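You operate a simulated robot arm through the tools that you are given. There is no shell and no other tool. Be economical: measure what you need, move in short steps, check, and stop when the job is done.

Carry out the task below with a simulated robot arm. There is one attempt and no reset: what you move stays moved.

TASK
Swap buckle D for the size on the strap ticket, cinch the strap tight and clamp it.
Fine: the red button frees it; it goes back to its holder; the grey slider cinches, the blue lever clamps.

The check looks at the end state, three seconds after you hand in, the way a careful person would. Anything else that was tipped, shoved, dropped, spilled or broken makes it a failure.

THE ROBOT
A 6-joint arm with a two-finger parallel gripper on a trunk, on a base that drives. Base frame: it is fixed to the floor where the robot stands at the start and does not move with it; the origin is under the middle of the robot, x ahead of it, y to its left, z up; the surface under the hand at the start is at about z = 91.6. Units: cm, degrees, N and s.
With the tool pointing down near the work surface it reaches from about 48 to 88 cm from the robot's upright axis, wherever it stands. Its first joint turns from -115.0 to 115.0 degrees. Places, roughly: black lever [70, 100, 100]; blue knob [50, -110, 90]; blue lever [90, -10, 100]; blue pull knob [80, -110, 140]; crank [60, 40, 100]; gold sleeve [70, -90, 110]; green lever [80, -120, 100]; grey lever [-110, -140, 90]; grey slider [80, 20, 90]; holder D [80, -10, 90]; orange bolt [70, -110, 100]; orange lever [70, 50, 100]; red button [50, -10, 90]; red knob [60, 80, 90]; red lever [-30, -120, 90]; socket B [50, 10, 90]. Payload 4.2 kg.
The TCP is the grasp point between the finger pads, 2.3 cm short of the fingertips. In the tool frame z runs along the fingers and y along their closing line. The gripper opens to 9.4 cm. The fingers are 3.8 cm wide and 1 cm thick; the gripper's body (5.4 by 9.6 cm) begins 3.9 cm behind the TCP.
Orientation is that of the tool frame in the base frame, as [roll, pitch, yaw] about the fixed x, y, z axes, in that order (R = Rz(yaw) Ry(pitch) Rx(roll)). With the fingers straight down and closing along the base's y, the tool's x points along the base's -x, its y along +y and its z along -z.

THE INTERFACE
- The arm moves only by the tool arm_command. Its arguments are lists of equal length, an entry for each row: "gripper": the gripper command, from -1 (fully open) to 1 (shut), values between in proportion; "offset": the shift along the tool's x, y, z in mm, a list of three; "rot": the turn, a rotation vector about the tool's x, y, z in degrees, a list of three. In form: {"gripper": [gripper, ...], "offset": [[tx, ty, tz], ...], "rot": [[rx, ry, rz], ...]}. A call has 1 to 20 rows; each row is the pose to reach, as a shift and turn from the pose commanded when the call began, along the tool's axes at that moment. A row lasts 0.2 s, in which the tool goes at most 5 cm and 8.6 degrees; a call with a longer step from one row to the next is refused whole, and so is a gripper value outside its range. A pose out of reach is approached as far as the arm can. The call stops where the force on the tool passes 70 N (or 10 N more than at its start, if that is more) or the arm is blocked; 0.2 s more then pass. The fingers move at their own pace (about 10.8 cm/s each) and stop on an object; they squeeze with about 30 N. The grip force told is the motor's: it shows also when the fingers shut on nothing. Time passes only in rows, and 0.2 s behind the last, so rows that repeat a pose let the fingers close. It gives the time, the measured TCP pose, the force on the tool (base axes), the opening and the grip force at its end, in the units of the frame above (readings bear some noise), with the torque about the TCP (base axes, N m) and any sound that the robot's microphone picked up, and new pictures: "show" is both (left out), scene, wrist or none.
- Cameras (640 x 400 px; columns grow to the right, rows downward): "scene" is now at [23.89, 16.72, 145.4]; the picture's right is [-0.30, -0.95, 0.00], its down [-0.46, 0.14, -0.88] and it looks along [0.84, -0.26, -0.48] (base axes); focal length 246 px, centre (320, 200). "wrist" rides on the gripper at [8.6, 1.6, -7.5] in the tool frame; the picture's right is [-0.18, 0.98, 0.00], its down [-0.58, -0.11, -0.81] and it looks along [-0.79, -0.15, 0.59] (tool axes); focal length 243 px, centre (320, 200). There is no depth. A picture from a camera that has moved, and an enlarged one, comes with that camera's place and axes in the base frame and with its lens.
- slide_trunk(by): slides the trunk up (or, below 0, down) by that many cm; the arm and the scene camera ride with it, the base frame stays. It gives what a move gives, with no picture.
- drive_base(legs): drives the robot by 1 to 6 legs, each [ahead, turn to the left] in cm and degrees, along the robot's own axes; the way and the turn of a leg run together, so that a leg with both is an arc; at most 150 cm and 180 degrees a leg. The arm and the cameras ride along, it lands a little off, and it stops where it bumps. It gives what a move gives, and a new picture of the scene camera.
- head_to(pan, tilt): turns the head with the scene camera to pan (to the left, within 80 degrees either way) and tilt (down, from -29 to 69), counted from straight ahead of the robot. It gives what a move gives, and a new picture of the scene camera.
- zoom(camera, box): a new picture of the part [left, top, right, bottom] of that camera's present view, enlarged. The clock stands still meanwhile.
- close_job(): hands the job in; it is judged then, once.

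Work in short steps. Places have to be worked out from the pictures, the camera data and where the tool is seen: move nearer, look again, correct. Check each grasp and each placing, and mend what went wrong. You have 120 turns and 260 pictures in all, those below and enlarged ones among them. Open the gripper and draw the arm clear of the work before you hand the job in, unless the task says otherwise; then end with one line.

The tools are called after "Emit:" as a command line: name --argument value ..., lists and objects as JSON in quotes. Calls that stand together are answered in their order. arm_command: Moves the arm, as the interface text tells. Its arguments: {"type":"object","properties":{"gripper":{"type":"array","items":{"type":"number"}},"offset":{"type":"array","items":{"type":"array","items":{"type":"number"}}},"rot":{"type":"array","items":{"type":"array","items":{"type":"number"}}},"show":{"type":"string","enum":["both","scene","wrist","none"]}},"required":["gripper","offset","rot"]} The other tools are called the same way: slide_trunk (by) slides the trunk up or down; drive_base (legs) drives the base; head_to (pan, tilt) turns the head that bears the scene camera; zoom (camera, box) takes an enlarged picture of a part of a camera's view; close_job () hands the job in.

At the start:

```text
t: 0.0
tcp_pos: [58.75, -13.85, 132.09]
orientation: [180.0, 0.1, -179.9]
force: [0.3, -0.7, -1.2]
ft_torque: [0.02, 0.01, -0.01]
opening: 9.4
grasp_force: 0.1
trunk travel left (down, up): [-80.0, 19.0]
robot x, y, heading: [-0.06, -0.16, -0.2]
head pan, tilt: [-17.4, 28.7]
```

scene: 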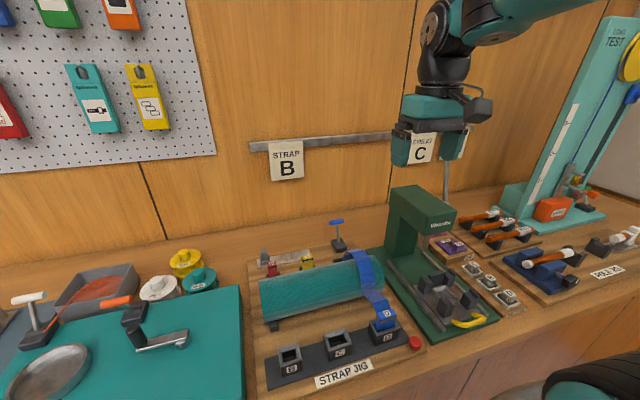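
wrist: 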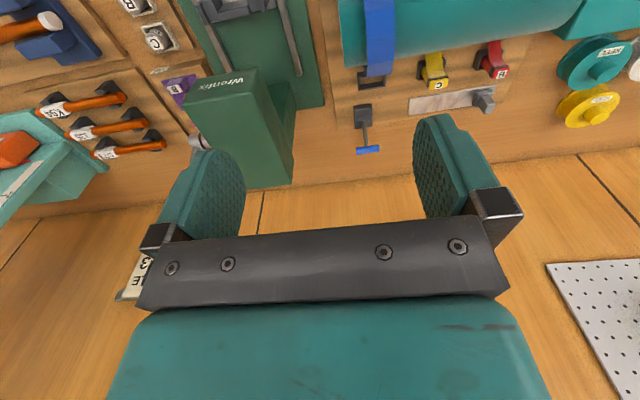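

The strap ticket on the wall appears to read B. I zoom in on the strap jig and the ticket.

Emit:
zoom --camera "scene" --box '[240, 230, 440, 395]'

Emit:
zoom --camera "scene" --box '[230, 120, 390, 220]'

Emit:
zoom --camera "wrist" --box '[320, 0, 540, 160]'

```text
2.42 times, centred on (340, 312) of scene
camera zoom: at [23.89, 16.72, 145.4], right [-0.3, -0.95, 0.0], down [-0.46, 0.14, -0.88], along [0.84, -0.26, -0.48], focal length 595 px, centre (272, -73)
```

zoom: 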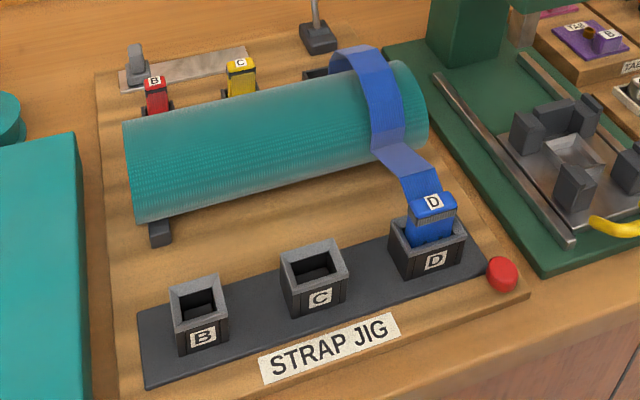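

```text
4.00 times, centred on (310, 170) of scene
camera zoom: at [23.89, 16.72, 145.4], right [-0.3, -0.95, 0.0], down [-0.46, 0.14, -0.88], along [0.84, -0.26, -0.48], focal length 982 px, centre (360, 320)
```

zoom: 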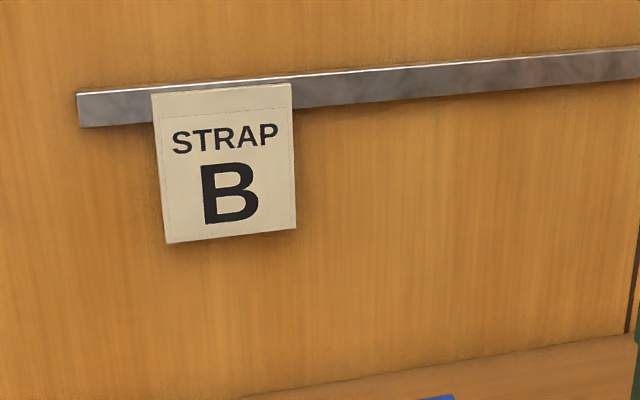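

```text
2.50 times, centred on (430, 80) of wrist
camera zoom: at [50.15, -12.13, 139.56], right [0.18, 0.98, 0.0], down [0.58, -0.11, 0.81], along [0.79, -0.15, -0.59], focal length 606 px, centre (45, 500)
```

zoom: 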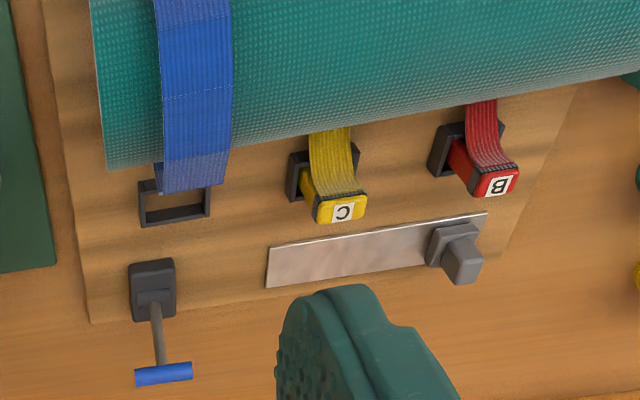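

The ticket says B, and buckles B (red) and C (yellow) sit in the holders behind the roll. I estimate socket D at (51,-5.7), socket B at (51,14), holder B at (76,14) and the red button at (47,-11). I move the hand above socket D for a closer look.

Emit:
arm_command --gripper '[-1, -1, -1, -1, -1]' --offset '[[30, 30, 20], [60, 60, 50], [90, 81, 80], [120, 81, 110], [120, 81, 110]]' --rot '[[0, 0, 0], [0, 0, 0], [0, 0, 0], [0, 0, 0], [0, 0, 0]]'

Emit:
head_to --pan -20 --tilt 50

```text
refused: row 2 steps farther than a row can; nothing moved
```

```text
t: 0.8
tcp_pos: [58.71, -13.73, 132.14]
orientation: [-180.0, 0.0, -179.9]
force: [-0.2, -0.7, 0.3]
ft_torque: [0.02, 0.03, -0.03]
opening: 9.38
grasp_force: 0.1
trunk travel left (down, up): [-80.0, 19.0]
robot x, y, heading: [0.23, 0.22, 0.1]
head pan, tilt: [-20.0, 50.0]
camera scene: at [22.46, 16.82, 142.24], right [-0.34, -0.94, 0.0], down [-0.72, 0.26, -0.64], along [0.6, -0.22, -0.77], focal length 246 px, centre (320, 200)
```

scene: 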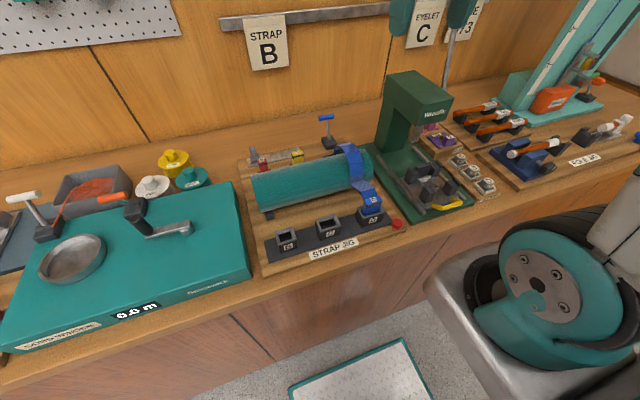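

The step was too long and was refused, so I use smaller steps and go back to a mid tilt.

Emit:
head_to --pan -20 --tilt 40

Emit:
arm_command --gripper '[-1, -1, -1, -1, -1, -1]' --offset '[[25, 20, 20], [50, 40, 40], [75, 60, 60], [100, 80, 80], [120, 81, 110], [120, 81, 110]]' --rot '[[0, 0, 0], [0, 0, 0], [0, 0, 0], [0, 0, 0], [0, 0, 0], [0, 0, 0]]'

```text
t: 1.6
tcp_pos: [58.71, -13.92, 132.02]
orientation: [180.0, 0.0, -180.0]
force: [0.3, 0.3, 0.4]
ft_torque: [0.0, 0.05, 0.02]
opening: 9.37
grasp_force: 0.1
trunk travel left (down, up): [-80.0, 19.0]
robot x, y, heading: [0.03, 0.24, 0.1]
head pan, tilt: [-20.0, 40.0]
camera scene: at [23.2, 16.54, 143.65], right [-0.34, -0.94, 0.0], down [-0.6, 0.22, -0.77], along [0.72, -0.26, -0.64], focal length 246 px, centre (320, 200)
```

scene: 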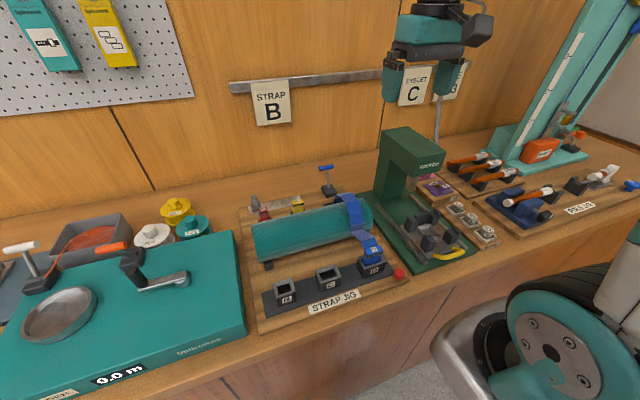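

```text
t: 3.0
tcp_pos: [46.5, -5.72, 120.95]
orientation: [-179.9, 0.0, 179.9]
force: [0.0, 0.1, -0.6]
ft_torque: [-0.01, -0.01, -0.02]
opening: 9.4
grasp_force: 0.1
trunk travel left (down, up): [-80.0, 19.0]
robot x, y, heading: [0.19, 0.17, 0.1]
head pan, tilt: [-20.0, 40.0]
camera scene: at [23.21, 16.54, 143.65], right [-0.34, -0.94, 0.0], down [-0.6, 0.22, -0.77], along [0.72, -0.26, -0.64], focal length 246 px, centre (320, 200)
camera wrist: at [37.98, -4.05, 128.48], right [0.18, 0.98, 0.0], down [0.58, -0.11, 0.81], along [0.79, -0.15, -0.59], focal length 243 px, centre (320, 200)
```

scene: 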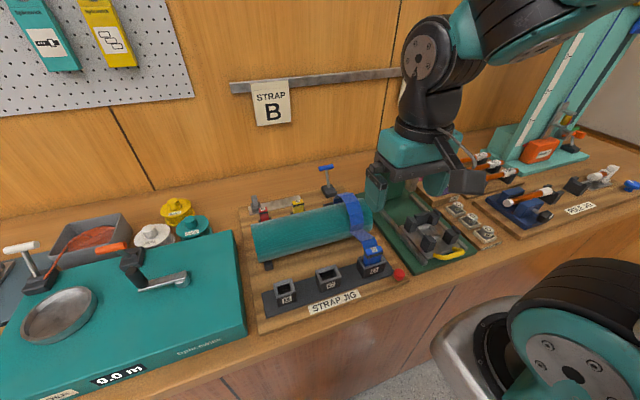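
wrist: 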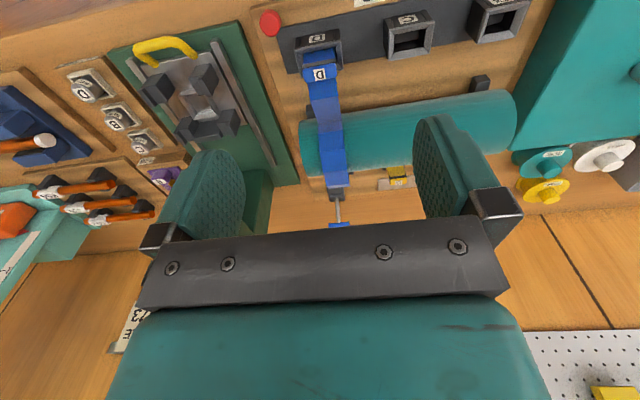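

Now I zoom on the row of sockets in the wrist view to triangulate.

Emit:
zoom --camera "wrist" --box '[250, 0, 410, 100]'

Emit:
zoom --camera "scene" --box '[240, 160, 420, 330]'

```text
4.00 times, centred on (330, 50) of wrist
camera zoom: at [37.98, -4.05, 128.48], right [0.18, 0.98, 0.0], down [0.58, -0.11, 0.81], along [0.79, -0.15, -0.59], focal length 970 px, centre (280, 800)
```

zoom: 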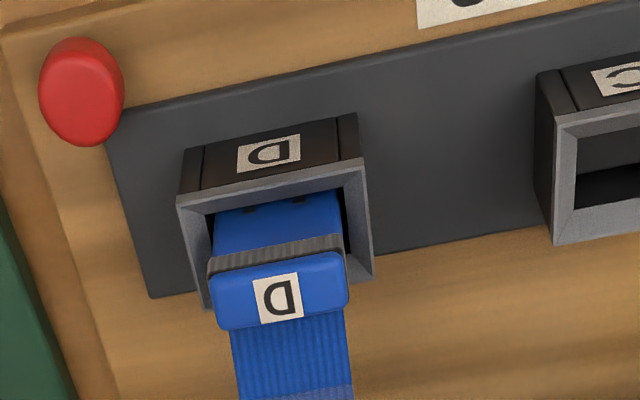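

```text
2.35 times, centred on (330, 245) of scene
camera zoom: at [23.21, 16.54, 143.65], right [-0.34, -0.94, 0.0], down [-0.6, 0.22, -0.77], along [0.72, -0.26, -0.64], focal length 578 px, centre (296, 94)
```

zoom: 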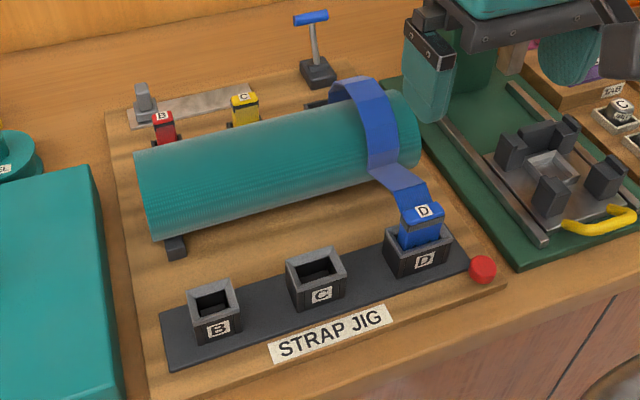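

Triangulated: buckle D's top is at about (51.5,-6.7,100.5) and the button top at about (47.4,-11.9,94.7). I close the fingers and approach above the button, slightly offset so the gripper body stays clear of the buckle.

Emit:
arm_command --gripper '[1, 1, 1, 1, 1, 1, 1]' --offset '[[0, -35, 20], [-2, -68, 50], [-2, -68, 90], [-2, -68, 130], [-2, -68, 170], [-2, -68, 199], [-2, -68, 199]]' --rot '[[0, 0, 0], [0, 0, 0], [0, 0, 0], [0, 0, 0], [0, 0, 0], [0, 0, 0], [0, 0, 0]]'

Emit:
zoom --camera "scene" --box '[320, 180, 460, 300]'

```text
t: 4.6
tcp_pos: [48.86, -12.88, 100.82]
orientation: [-180.0, 0.0, -180.0]
force: [-0.8, -1.2, -0.2]
ft_torque: [0.03, 0.0, 0.01]
opening: 0.0
grasp_force: 30.0
out of reach, approached as far as the arm can: row 4, 5, 6, 7
trunk travel left (down, up): [-80.0, 19.0]
robot x, y, heading: [0.16, -0.26, 0.2]
head pan, tilt: [-20.0, 40.0]
camera scene: at [23.19, 16.54, 143.65], right [-0.34, -0.94, 0.0], down [-0.6, 0.22, -0.77], along [0.72, -0.26, -0.64], focal length 246 px, centre (320, 200)
camera wrist: at [40.4, -11.08, 108.38], right [0.18, 0.98, 0.0], down [0.58, -0.11, 0.81], along [0.79, -0.15, -0.59], focal length 243 px, centre (320, 200)
```

scene: 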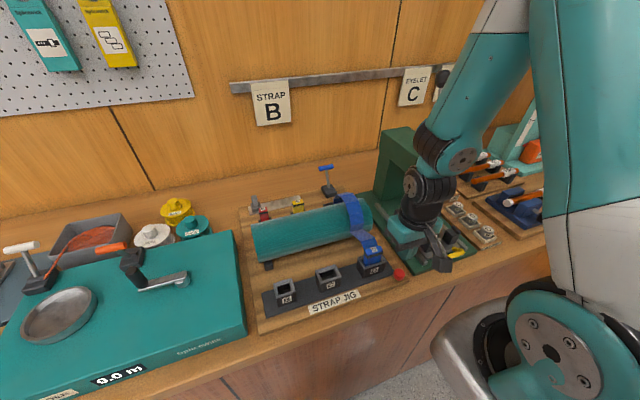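
wrist: 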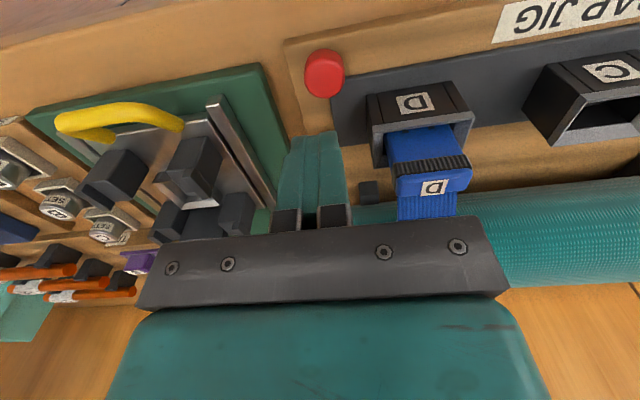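

```text
3.33 times, centred on (390, 240) of scene
camera zoom: at [23.19, 16.54, 143.65], right [-0.34, -0.94, 0.0], down [-0.6, 0.22, -0.77], along [0.72, -0.26, -0.64], focal length 818 px, centre (87, 67)
```

zoom: 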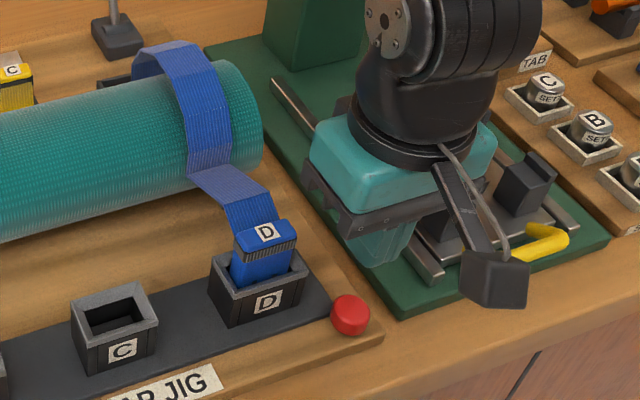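

The button is slightly inside the reach limit, so I back the base 5 cm. The hand is clear above the button.

Emit:
drive_base --legs '[[-5, 0]]'

```text
t: 5.5
tcp_pos: [43.98, -12.78, 100.94]
orientation: [179.9, -0.1, -179.9]
force: [-0.4, -0.2, 0.3]
ft_torque: [0.02, 0.0, -0.03]
opening: 0.01
grasp_force: 29.4
trunk travel left (down, up): [-80.0, 19.0]
robot x, y, heading: [-5.25, -0.34, 0.2]
head pan, tilt: [-20.0, 40.0]
camera scene: at [18.22, 16.56, 143.65], right [-0.34, -0.94, 0.0], down [-0.6, 0.22, -0.77], along [0.72, -0.26, -0.64], focal length 246 px, centre (320, 200)
```

scene: 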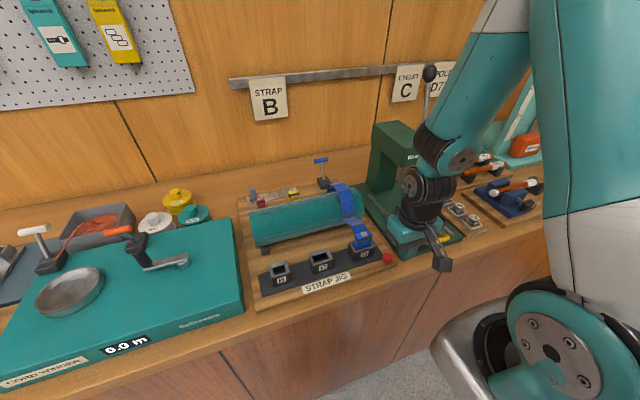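

Now I move forward to x≈46.7 above the button and check the result.

Emit:
arm_command --gripper '[1, 1]' --offset '[[-27, 3, 0], [-27, 3, 0]]' --rot '[[0, 0, 0], [0, 0, 0]]'

```text
t: 6.1
tcp_pos: [46.74, -12.37, 100.85]
orientation: [-179.9, -0.2, 180.0]
force: [-0.7, -0.5, -0.3]
ft_torque: [-0.01, -0.01, -0.01]
opening: 0.0
grasp_force: 29.6
trunk travel left (down, up): [-80.0, 19.0]
robot x, y, heading: [-5.05, 0.13, 0.2]
head pan, tilt: [-20.0, 40.0]
camera scene: at [18.21, 16.56, 143.65], right [-0.34, -0.94, 0.0], down [-0.6, 0.22, -0.77], along [0.72, -0.26, -0.64], focal length 246 px, centre (320, 200)
camera wrist: at [38.19, -10.71, 108.32], right [0.18, 0.98, 0.0], down [0.58, -0.11, 0.81], along [0.79, -0.15, -0.59], focal length 243 px, centre (320, 200)
```

scene: 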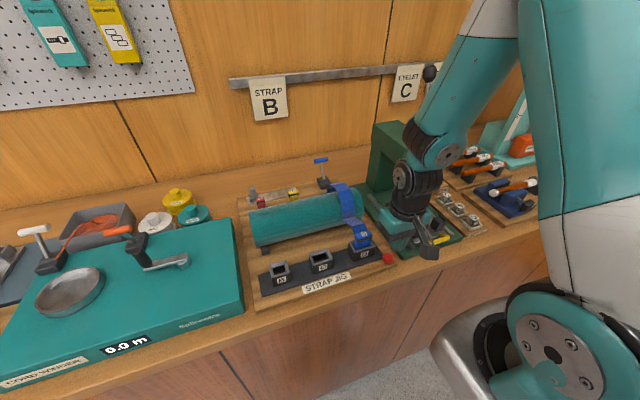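
wrist: 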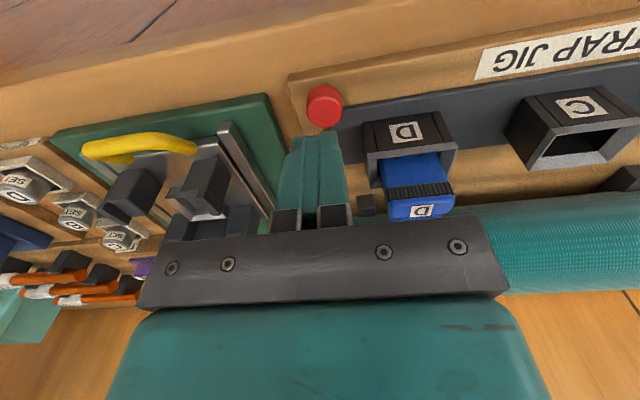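

The button sits under the tip at about (47,-12.1). I descend slowly to press it.

Emit:
arm_command --gripper '[1, 1, 1, 1, 1, 1, 1, 1]' --offset '[[-4, 0, 20], [-4, 0, 32], [-4, 0, 36], [-4, 0, 40], [-4, 0, 44], [-4, 0, 47], [-4, 0, 50], [-4, 0, 50]]' --rot '[[0, 0, 0], [0, 0, 0], [0, 0, 0], [0, 0, 0], [0, 0, 0], [0, 0, 0], [0, 0, 0], [0, 0, 0]]'

Emit:
zoom --camera "wrist" --box '[240, 60, 500, 240]'

```text
t: 7.9
tcp_pos: [47.11, -12.54, 95.83]
orientation: [-180.0, 0.1, -179.8]
force: [-0.2, 0.0, 1.4]
ft_torque: [0.03, -0.01, 0.02]
opening: 0.0
grasp_force: 30.2
trunk travel left (down, up): [-80.0, 19.0]
robot x, y, heading: [-5.09, 0.14, 0.0]
head pan, tilt: [-20.0, 40.0]
camera scene: at [18.22, 16.56, 143.66], right [-0.34, -0.94, 0.0], down [-0.6, 0.22, -0.77], along [0.72, -0.26, -0.64], focal length 246 px, centre (320, 200)
camera wrist: at [38.5, -10.71, 103.37], right [0.18, 0.98, 0.0], down [0.58, -0.11, 0.81], along [0.79, -0.15, -0.59], focal length 243 px, centre (320, 200)
```

scene: 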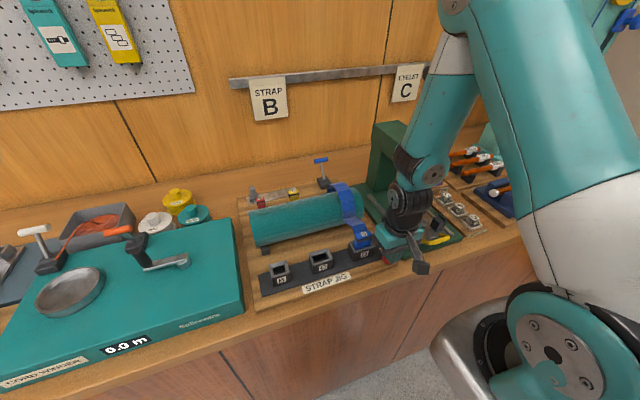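
wrist: 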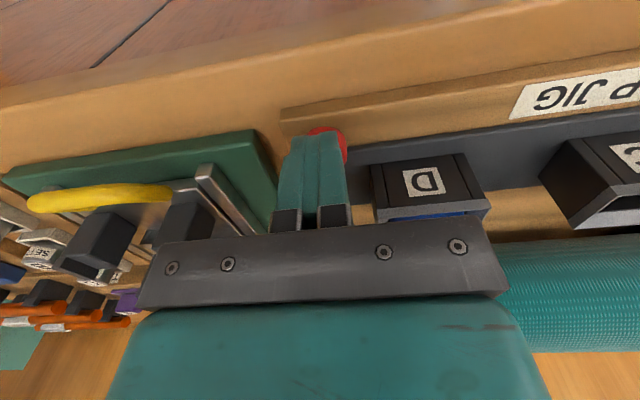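

```text
2.22 times, centred on (370, 150) of wrist
camera zoom: at [38.5, -10.71, 103.37], right [0.18, 0.98, 0.0], down [0.58, -0.11, 0.81], along [0.79, -0.15, -0.59], focal length 539 px, centre (209, 311)
```

zoom: 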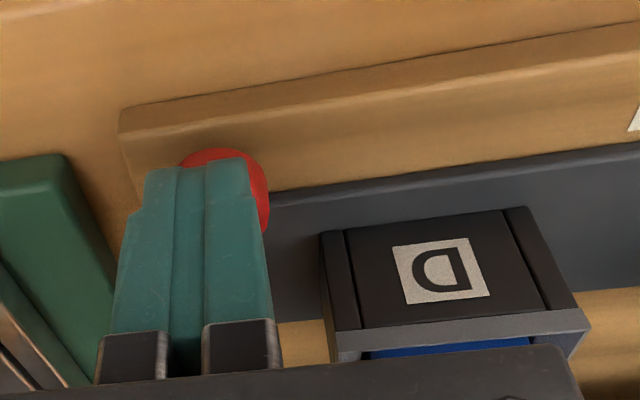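

No contact force yet, with the tip at z≈93.5. I shift slightly back and continue down in small steps.

Emit:
arm_command --gripper '[1, 1, 1, 1, 1, 1, 1]' --offset '[[5, 0, 2], [5, 0, 4], [5, 0, 6], [5, 0, 8], [5, 0, 10], [5, 0, 12], [5, 0, 12]]' --rot '[[0, 0, 0], [0, 0, 0], [0, 0, 0], [0, 0, 0], [0, 0, 0], [0, 0, 0], [0, 0, 0]]' --show "wrist"

Emit:
zoom --camera "scene" --box '[320, 180, 460, 290]'

```text
t: 9.2
tcp_pos: [46.53, -12.4, 95.2]
orientation: [-179.8, 0.3, -180.0]
force: [-12.1, 0.9, 55.3]
ft_torque: [0.04, -0.48, 0.14]
opening: 0.03
grasp_force: 29.8
trunk travel left (down, up): [-80.0, 19.0]
robot x, y, heading: [-5.34, 0.06, -0.1]
head pan, tilt: [-20.0, 40.0]
heard: click
stopped in row 6: the force on the tool passed its limit at 76 N (the readings are from after the stop); the commanded pose is now the measured one
camera wrist: at [37.93, -10.72, 102.67], right [0.18, 0.98, 0.0], down [0.58, -0.11, 0.81], along [0.8, -0.15, -0.59], focal length 243 px, centre (320, 200)
```

wrist: 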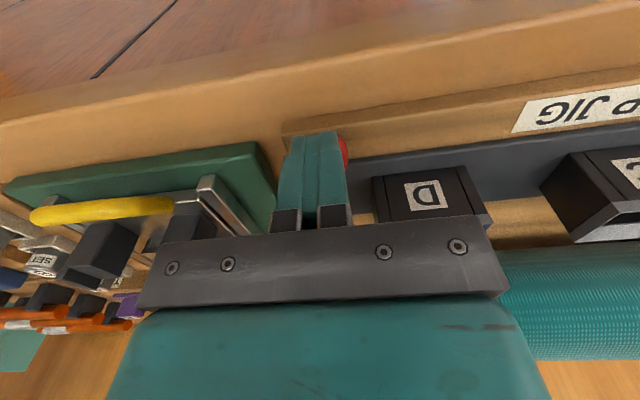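

```text
3.64 times, centred on (390, 235) of scene
camera zoom: at [17.99, 16.59, 143.73], right [-0.34, -0.94, 0.0], down [-0.6, 0.22, -0.77], along [0.72, -0.26, -0.64], focal length 893 px, centre (66, 73)
```

zoom: 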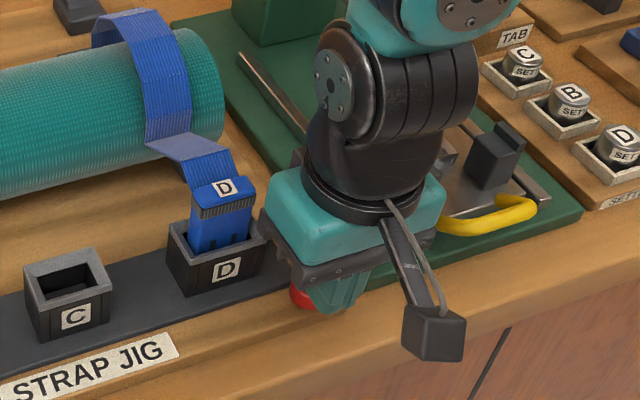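

Click heard, so buckle D is freed. I rise, open and move above it to inspect.

Emit:
arm_command --gripper '[1, 1, 1, -1, -1, -1]' --offset '[[0, 0, -45], [0, 0, -90], [0, 0, -130], [-25, 28, -130], [-48, 57, -130], [-48, 57, -130]]' --rot '[[0, 0, 0], [0, 0, 0], [0, 0, 0], [0, 0, 0], [0, 0, 0], [0, 0, 0]]'

Emit:
zoom --camera "wrist" --box '[200, 30, 480, 220]'

Emit:
zoom --camera "scene" --box '[300, 170, 420, 280]'

```text
t: 10.6
tcp_pos: [51.39, -6.77, 108.1]
orientation: [-179.9, 0.2, -180.0]
force: [-0.2, 0.5, -0.6]
ft_torque: [-0.02, -0.02, -0.02]
opening: 9.41
grasp_force: 0.1
trunk travel left (down, up): [-80.0, 19.0]
robot x, y, heading: [-4.77, -0.03, -0.2]
head pan, tilt: [-20.0, 40.0]
camera scene: at [18.21, 16.55, 143.65], right [-0.34, -0.94, 0.0], down [-0.6, 0.22, -0.77], along [0.72, -0.26, -0.64], focal length 246 px, centre (320, 200)
camera wrist: at [42.82, -5.14, 115.55], right [0.18, 0.98, 0.0], down [0.58, -0.11, 0.81], along [0.79, -0.15, -0.59], focal length 243 px, centre (320, 200)
```

scene: 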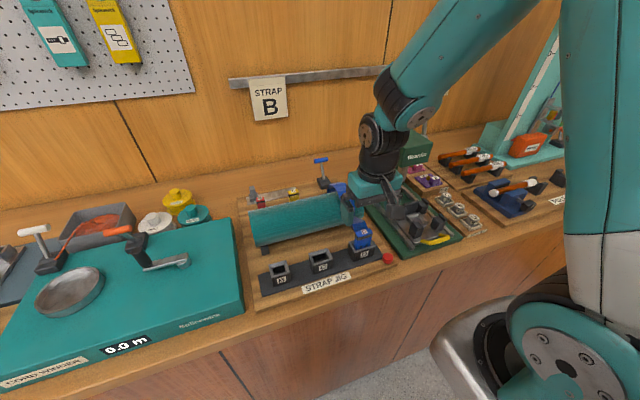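
wrist: 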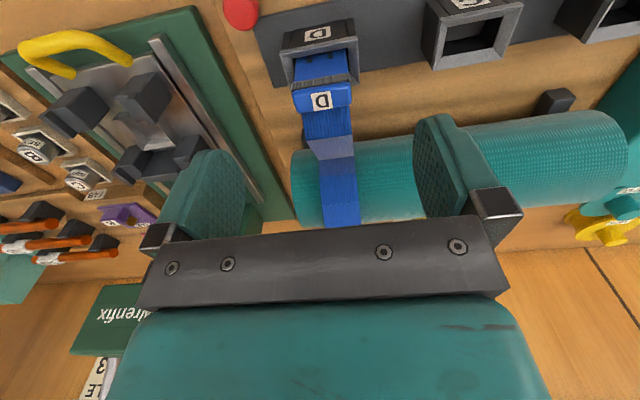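

```text
2.11 times, centred on (340, 125) of wrist
camera zoom: at [42.82, -5.14, 115.55], right [0.18, 0.98, 0.0], down [0.58, -0.11, 0.81], along [0.79, -0.15, -0.59], focal length 511 px, centre (278, 358)
```

zoom: 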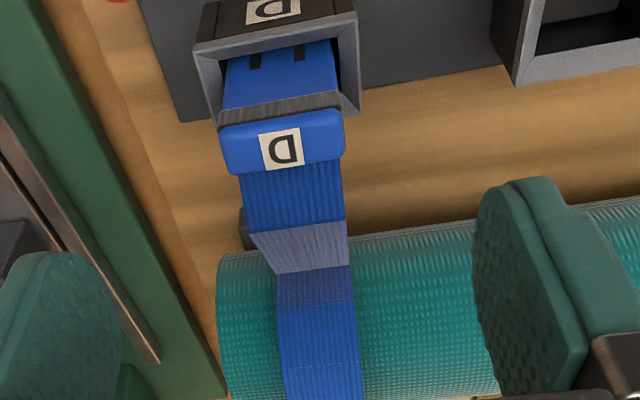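

```text
3.64 times, centred on (360, 225) of scene
camera zoom: at [18.21, 16.55, 143.65], right [-0.34, -0.94, 0.0], down [-0.6, 0.22, -0.77], along [0.72, -0.26, -0.64], focal length 893 px, centre (174, 109)
```

zoom: 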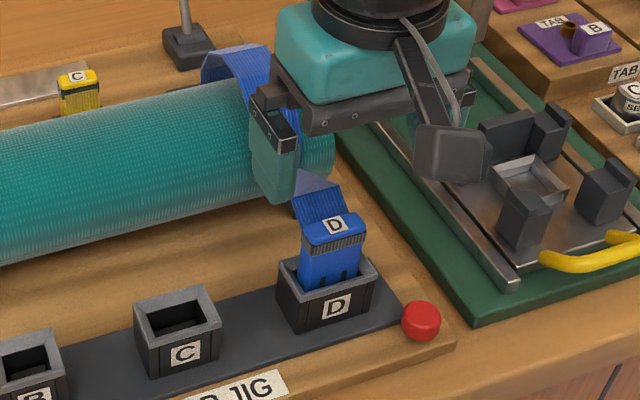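

Buckle D has popped up, with its top at about (51.2,-6.6,101.5). I descend to TCP z≈99.8 and close.

Emit:
arm_command --gripper '[-1, -1, -1, -1, 1, 1, 1, 1]' --offset '[[1, 1, 40], [1, 1, 70], [1, 1, 82], [1, 1, 82], [1, 1, 82], [1, 1, 82], [1, 1, 82], [1, 1, 82]]' --rot '[[0, 0, 0], [0, 0, 0], [0, 0, 0], [0, 0, 0], [0, 0, 0], [0, 0, 0], [0, 0, 0], [0, 0, 0]]'

Emit:
zoom --camera "scene" --box '[300, 170, 420, 280]'

```text
t: 12.4
tcp_pos: [51.3, -6.5, 100.01]
orientation: [-179.9, 0.2, 180.0]
force: [0.3, -2.5, -0.4]
ft_torque: [-0.15, -0.01, -0.07]
opening: 3.88
grasp_force: 30.1
trunk travel left (down, up): [-80.0, 19.0]
robot x, y, heading: [-5.14, 0.08, -0.1]
head pan, tilt: [-20.0, 40.0]
camera scene: at [18.22, 16.54, 143.65], right [-0.34, -0.94, 0.0], down [-0.6, 0.22, -0.77], along [0.72, -0.26, -0.64], focal length 246 px, centre (320, 200)
camera wrist: at [42.74, -4.86, 107.35], right [0.18, 0.98, 0.0], down [0.58, -0.11, 0.81], along [0.79, -0.15, -0.59], focal length 243 px, centre (320, 200)
```

scene: 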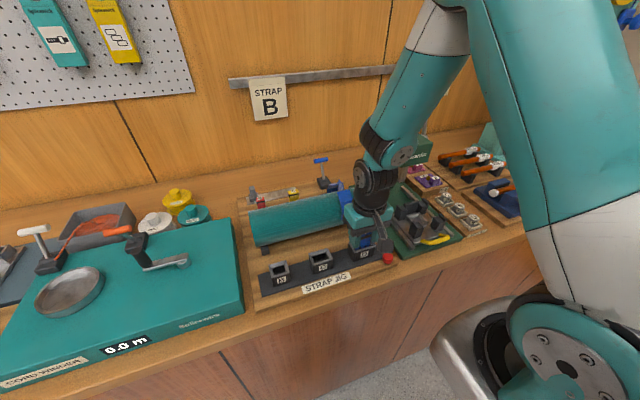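
wrist: 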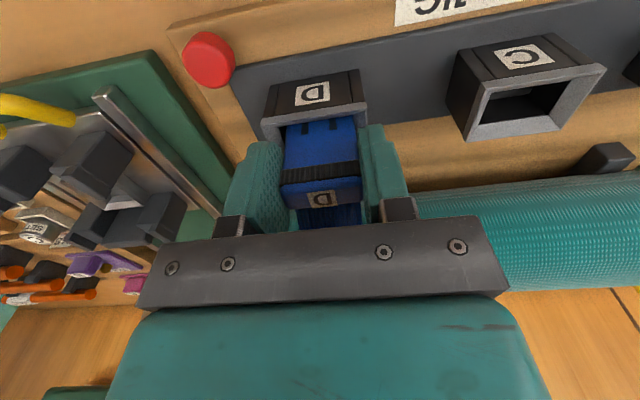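

```text
3.64 times, centred on (360, 225) of scene
camera zoom: at [18.22, 16.54, 143.65], right [-0.34, -0.94, 0.0], down [-0.6, 0.22, -0.77], along [0.72, -0.26, -0.64], focal length 893 px, centre (174, 109)
```

zoom: 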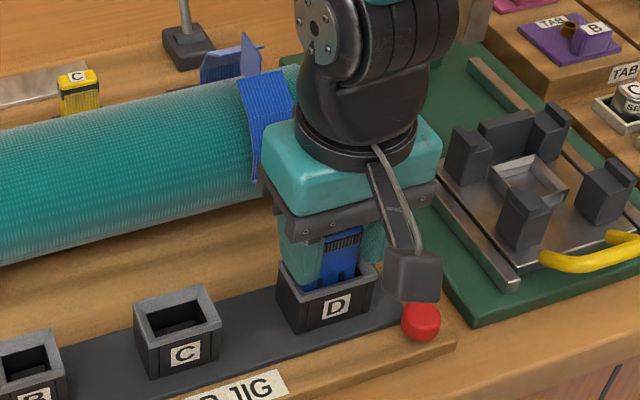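

Gripped at 3.88 cm. I lift straight up and check.

Emit:
arm_command --gripper '[1, 1, 1, 1, 1, 1]' --offset '[[0, 0, -15], [0, 0, -30], [0, 0, -60], [0, 0, -100], [0, 0, -130], [0, 0, -130]]' --rot '[[0, 0, 0], [0, 0, 0], [0, 0, 0], [0, 0, 0], [0, 0, 0], [0, 0, 0]]'

Emit:
zoom --camera "scene" --box '[270, 130, 420, 280]'

```text
t: 13.8
tcp_pos: [51.37, -6.74, 112.87]
orientation: [-179.9, 0.3, -179.8]
force: [0.4, 0.1, -0.5]
ft_torque: [0.0, -0.01, -0.01]
opening: 3.9
grasp_force: 30.2
trunk travel left (down, up): [-80.0, 19.0]
robot x, y, heading: [-4.59, -0.08, -0.1]
head pan, tilt: [-20.0, 40.0]
camera scene: at [18.22, 16.56, 143.65], right [-0.34, -0.94, 0.0], down [-0.6, 0.22, -0.77], along [0.72, -0.26, -0.64], focal length 246 px, centre (320, 200)
camera wrist: at [42.74, -5.03, 120.33], right [0.18, 0.98, 0.0], down [0.58, -0.11, 0.81], along [0.79, -0.15, -0.59], focal length 243 px, centre (320, 200)
```

scene: 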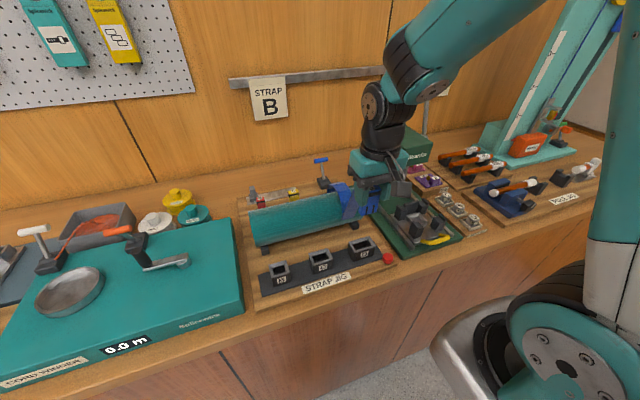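
wrist: 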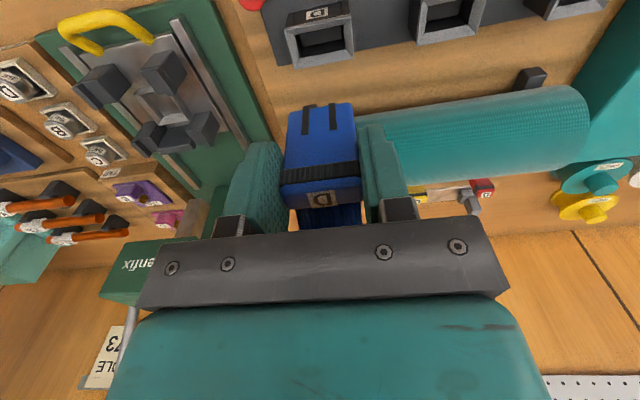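

```text
2.67 times, centred on (345, 205) of scene
camera zoom: at [18.22, 16.56, 143.65], right [-0.34, -0.94, 0.0], down [-0.6, 0.22, -0.77], along [0.72, -0.26, -0.64], focal length 655 px, centre (253, 187)
```

zoom: 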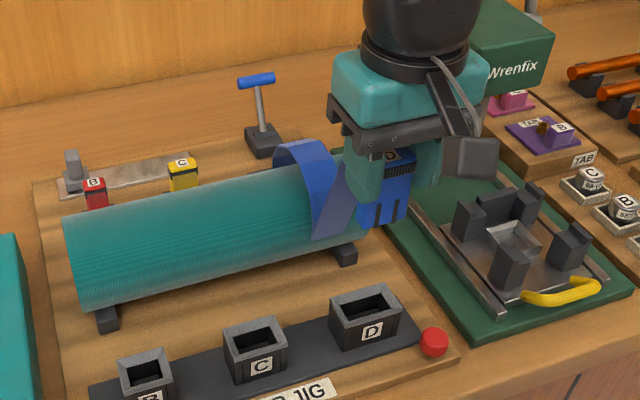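

D is held well, but with the tool vertical the wrist camera block would hit the roll at the holder. I will set D loosely back in its socket, regrasp it tilted 25° about the closing axis so the camera is lifted, and carry it from there.

Emit:
arm_command --gripper '[1, 1, 1, 1, 1, -1, -1, -1, -1]' --offset '[[0, 0, 40], [0, 0, 80], [0, 0, 110], [0, 0, 128], [0, 0, 129], [0, 0, 129], [0, 0, 129], [0, 0, 100], [0, 0, 60]]' --rot '[[0, 0, 0], [0, 0, 0], [0, 0, 0], [0, 0, 0], [0, 0, 0], [0, 0, 0], [0, 0, 0], [0, 0, 0], [0, 0, 0]]'

Emit:
zoom --camera "scene" --box '[300, 170, 420, 280]'

```text
t: 15.8
tcp_pos: [51.34, -6.63, 106.9]
orientation: [-179.9, 0.2, -179.9]
force: [0.9, 0.8, -0.1]
ft_torque: [-0.02, 0.03, 0.03]
opening: 9.42
grasp_force: 0.1
trunk travel left (down, up): [-80.0, 19.0]
robot x, y, heading: [-4.99, 0.06, -0.1]
head pan, tilt: [-20.0, 40.0]
camera scene: at [18.27, 16.56, 143.64], right [-0.34, -0.94, 0.0], down [-0.6, 0.22, -0.77], along [0.72, -0.26, -0.64], focal length 246 px, centre (320, 200)
camera wrist: at [42.72, -4.92, 114.28], right [0.18, 0.98, 0.0], down [0.58, -0.11, 0.81], along [0.79, -0.15, -0.59], focal length 243 px, centre (320, 200)
```

scene: 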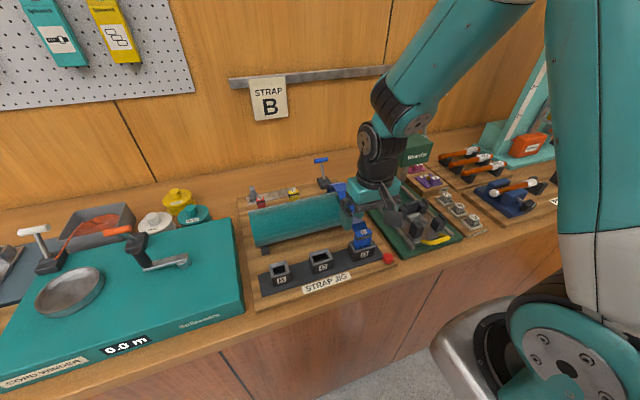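
wrist: 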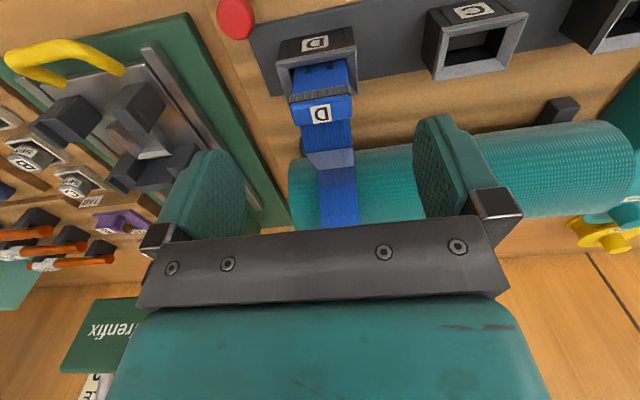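

```text
3.64 times, centred on (360, 225) of scene
camera zoom: at [18.27, 16.56, 143.64], right [-0.34, -0.94, 0.0], down [-0.6, 0.22, -0.77], along [0.72, -0.26, -0.64], focal length 893 px, centre (174, 109)
```

zoom: 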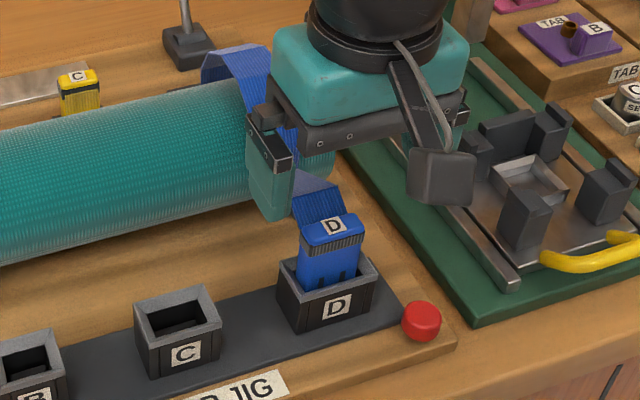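

D stands in the popped position. Next I tilt 25°, descend and regrasp.

Emit:
arm_command --gripper '[-1, -1, -1, -1, -1, -1, -1, 1, 1, 1, 1]' --offset '[[0, 0, 0], [0, 0, 0], [0, 0, 0], [0, 0, 30], [0, 0, 55], [0, 0, 69], [0, 0, 69], [0, 0, 69], [0, 0, 69], [0, 0, 69], [0, 0, 69]]' --rot '[[0, 8.4, 0], [0, 16.8, 0], [0, 25, 0], [0, 25, 0], [0, 25, 0], [0, 25, 0], [0, 25, 0], [0, 25, 0], [0, 25, 0], [0, 25, 0], [0, 25, 0]]'

Emit:
zoom --camera "scene" --box '[300, 170, 420, 280]'

```text
t: 18.2
tcp_pos: [51.4, -6.68, 99.87]
orientation: [-179.9, -24.8, 179.9]
force: [0.2, 0.1, -0.2]
ft_torque: [0.0, -0.01, 0.01]
opening: 3.88
grasp_force: 29.9
trunk travel left (down, up): [-80.0, 19.0]
robot x, y, heading: [-5.21, -0.22, -0.2]
head pan, tilt: [-20.0, 40.0]
camera scene: at [18.22, 16.56, 143.65], right [-0.34, -0.94, 0.0], down [-0.6, 0.22, -0.77], along [0.72, -0.26, -0.64], focal length 246 px, centre (320, 200)
camera wrist: at [46.87, -4.96, 110.29], right [0.17, 0.98, -0.08], down [0.87, -0.11, 0.49], along [0.47, -0.15, -0.87], focal length 243 px, centre (320, 200)
```

scene: 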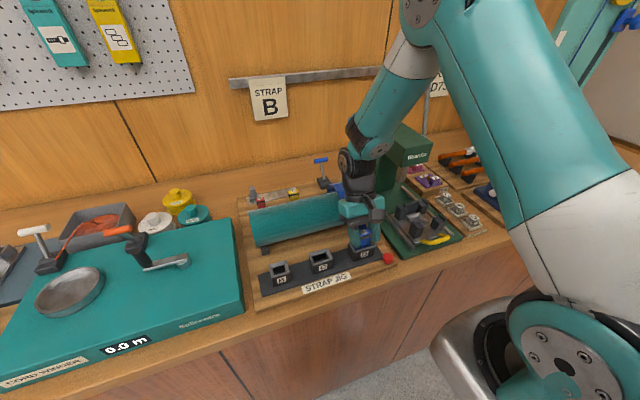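
wrist: 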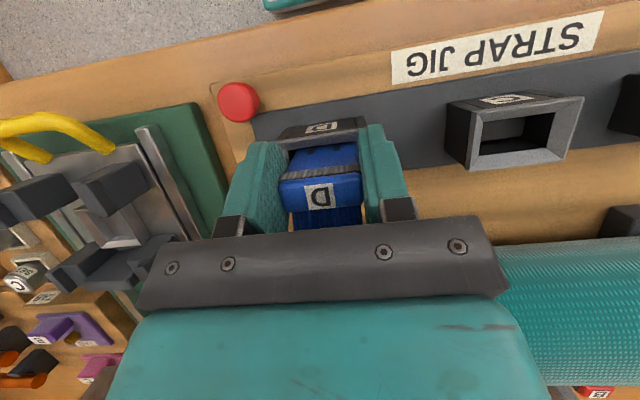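

```text
3.64 times, centred on (360, 225) of scene
camera zoom: at [18.22, 16.56, 143.65], right [-0.34, -0.94, 0.0], down [-0.6, 0.22, -0.77], along [0.72, -0.26, -0.64], focal length 893 px, centre (174, 109)
```

zoom: 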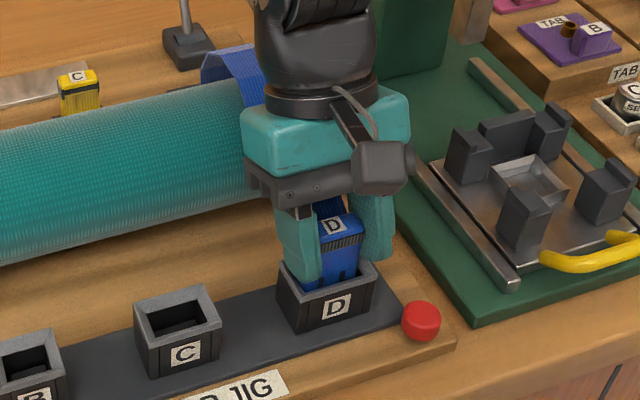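

Gripped with the tilt. I lift to z≈120 and carry it forward over the roll, then look at holder D.

Emit:
arm_command --gripper '[1, 1, 1, 1, 1, 1, 1, 1, 1, 1]' --offset '[[16.8, 0, -36.3], [33.7, 0, -72.6], [50.5, 0, -108.8], [67.4, 0, -145], [84.2, 0, -181.4], [50, 0, -197], [16, 0, -213], [-18, 0, -229], [-52, 0, -244.6], [-52, 0, -244.6]]' --rot '[[0, 0, 0], [0, 0, 0], [0, 0, 0], [0, 0, 0], [0, 0, 0], [0, 0, 0], [0, 0, 0], [0, 0, 0], [0, 0, 0], [0, 0, 0]]'

Emit:
zoom --camera "scene" --box '[240, 120, 400, 260]'

```text
t: 20.4
tcp_pos: [66.07, -6.6, 119.32]
orientation: [-178.9, -25.0, 179.9]
force: [0.0, -0.1, -0.5]
ft_torque: [-0.03, -0.02, -0.02]
opening: 3.9
grasp_force: 29.8
out of reach, approached as far as the arm can: row 9
trunk travel left (down, up): [-80.0, 19.0]
robot x, y, heading: [-5.14, 0.06, 0.1]
head pan, tilt: [-20.0, 40.0]
camera scene: at [18.2, 16.57, 143.65], right [-0.34, -0.94, 0.0], down [-0.6, 0.22, -0.77], along [0.72, -0.26, -0.64], focal length 246 px, centre (320, 200)
camera wrist: at [61.42, -4.8, 129.71], right [0.16, 0.98, -0.09], down [0.87, -0.09, 0.49], along [0.47, -0.16, -0.87], focal length 243 px, centre (320, 200)
```

scene: 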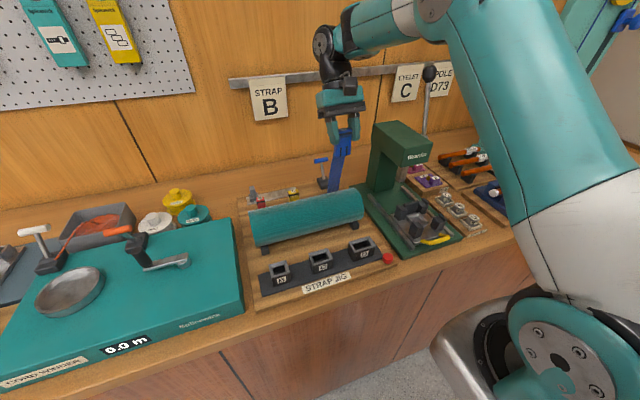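
wrist: 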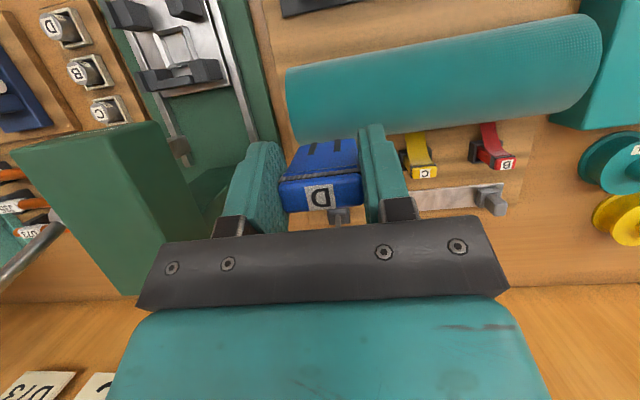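

```text
2.86 times, centred on (320, 190) of scene
camera zoom: at [18.2, 16.57, 143.65], right [-0.34, -0.94, 0.0], down [-0.6, 0.22, -0.77], along [0.72, -0.26, -0.64], focal length 702 px, centre (320, 229)
```

zoom: 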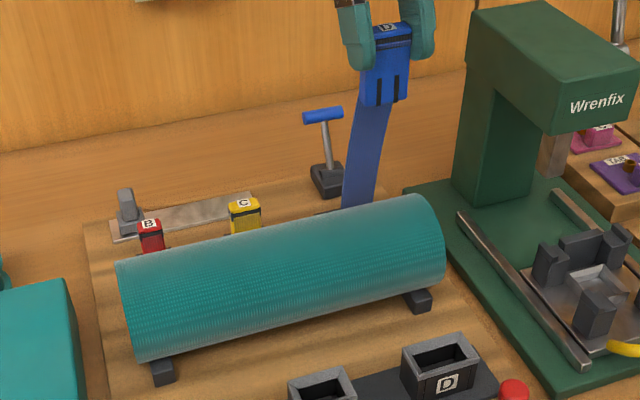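

The arm nears its outreach with the tilt, so I drive ahead 8 cm and look again.

Emit:
drive_base --legs '[[8, 0]]'

Emit:
zoom --camera "wrist" --box '[200, 60, 520, 260]'

```text
t: 21.4
tcp_pos: [74.01, -6.62, 119.41]
orientation: [-179.0, -25.0, 180.0]
force: [0.2, 0.8, -0.4]
ft_torque: [0.02, -0.01, -0.02]
opening: 3.91
grasp_force: 30.3
trunk travel left (down, up): [-80.0, 19.0]
robot x, y, heading: [2.7, -0.1, -0.0]
head pan, tilt: [-20.0, 40.0]
camera scene: at [26.22, 16.57, 143.66], right [-0.34, -0.94, 0.0], down [-0.6, 0.22, -0.77], along [0.72, -0.26, -0.64], focal length 246 px, centre (320, 200)
```

scene: 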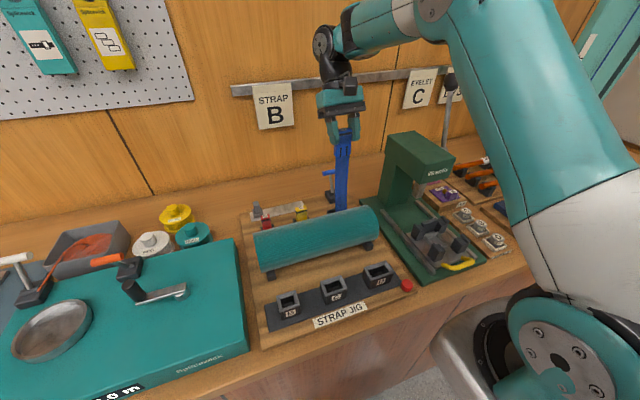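

```text
2.00 times, centred on (360, 160) of wrist
camera zoom: at [69.42, -4.78, 129.7], right [0.16, 0.98, -0.09], down [0.87, -0.09, 0.49], along [0.47, -0.16, -0.87], focal length 485 px, centre (240, 280)
```

zoom: 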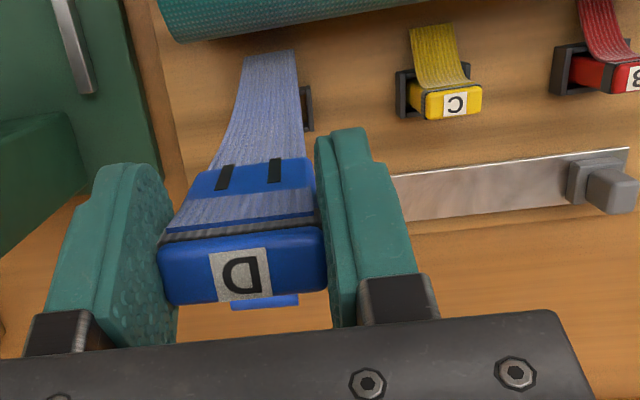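

Tops in the holders appear to be at z≈100: B at (75.6,12.8), C at (75.6,3.5). Holder D is hidden by the strap, so I swing the hand aside to see its opening.

Emit:
arm_command --gripper '[1, 1, 1]' --offset '[[12, -35, 10], [23, -70, 21], [23, -70, 21]]' --rot '[[0, 0, 0], [0, 0, 0], [0, 0, 0]]' --show "none"

Emit:
zoom --camera "wrist" --box '[240, 20, 640, 260]'

```text
t: 22.2
tcp_pos: [71.06, -13.65, 118.51]
orientation: [-179.1, -25.0, 180.0]
force: [-0.2, 0.1, -1.4]
ft_torque: [-0.03, 0.0, 0.0]
opening: 3.89
grasp_force: 29.9
trunk travel left (down, up): [-80.0, 19.0]
robot x, y, heading: [3.08, -0.11, -0.1]
head pan, tilt: [-20.0, 40.0]
```

```text
1.60 times, centred on (440, 140) of wrist
camera zoom: at [66.45, -11.85, 128.9], right [0.16, 0.98, -0.09], down [0.87, -0.09, 0.49], along [0.47, -0.16, -0.87], focal length 388 px, centre (128, 296)
```

zoom: 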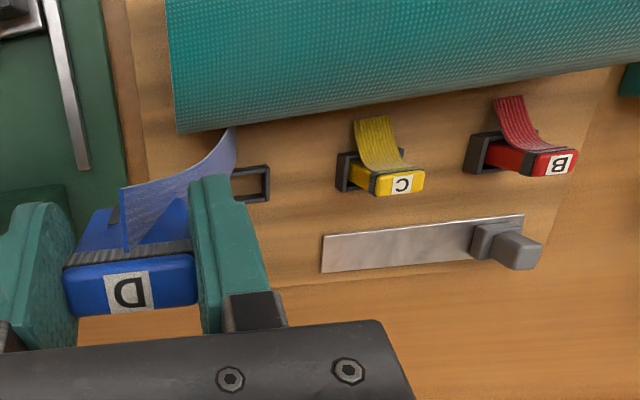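

I zoom tighter on the holders.

Emit:
zoom --camera "wrist" --box '[380, 90, 500, 165]'

Emit:
zoom --camera "wrist" --box '[500, 60, 620, 135]'

```text
5.33 times, centred on (440, 128) of wrist
camera zoom: at [66.45, -11.85, 128.9], right [0.16, 0.98, -0.09], down [0.87, -0.09, 0.49], along [0.47, -0.16, -0.87], focal length 1294 px, centre (-320, 587)
```

zoom: 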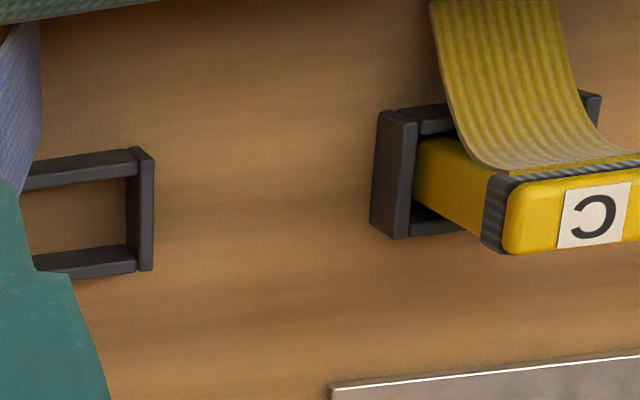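

```text
5.33 times, centred on (560, 98) of wrist
camera zoom: at [66.45, -11.85, 128.9], right [0.16, 0.98, -0.09], down [0.87, -0.09, 0.49], along [0.47, -0.16, -0.87], focal length 1294 px, centre (-960, 747)
```

zoom: 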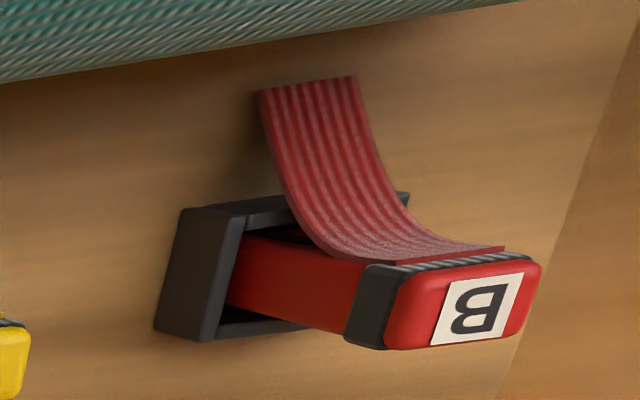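

The holder D frame is visible in part. I check whether the scene camera can see over the roll to the frame.

Emit:
zoom --camera "scene" --box '[250, 170, 410, 270]'

```text
4.00 times, centred on (330, 220) of scene
camera zoom: at [26.23, 16.57, 143.65], right [-0.34, -0.94, 0.0], down [-0.6, 0.22, -0.77], along [0.72, -0.26, -0.64], focal length 982 px, centre (280, 120)
```

zoom: 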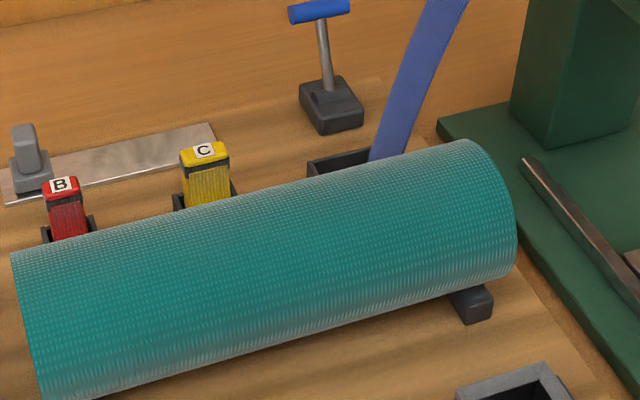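

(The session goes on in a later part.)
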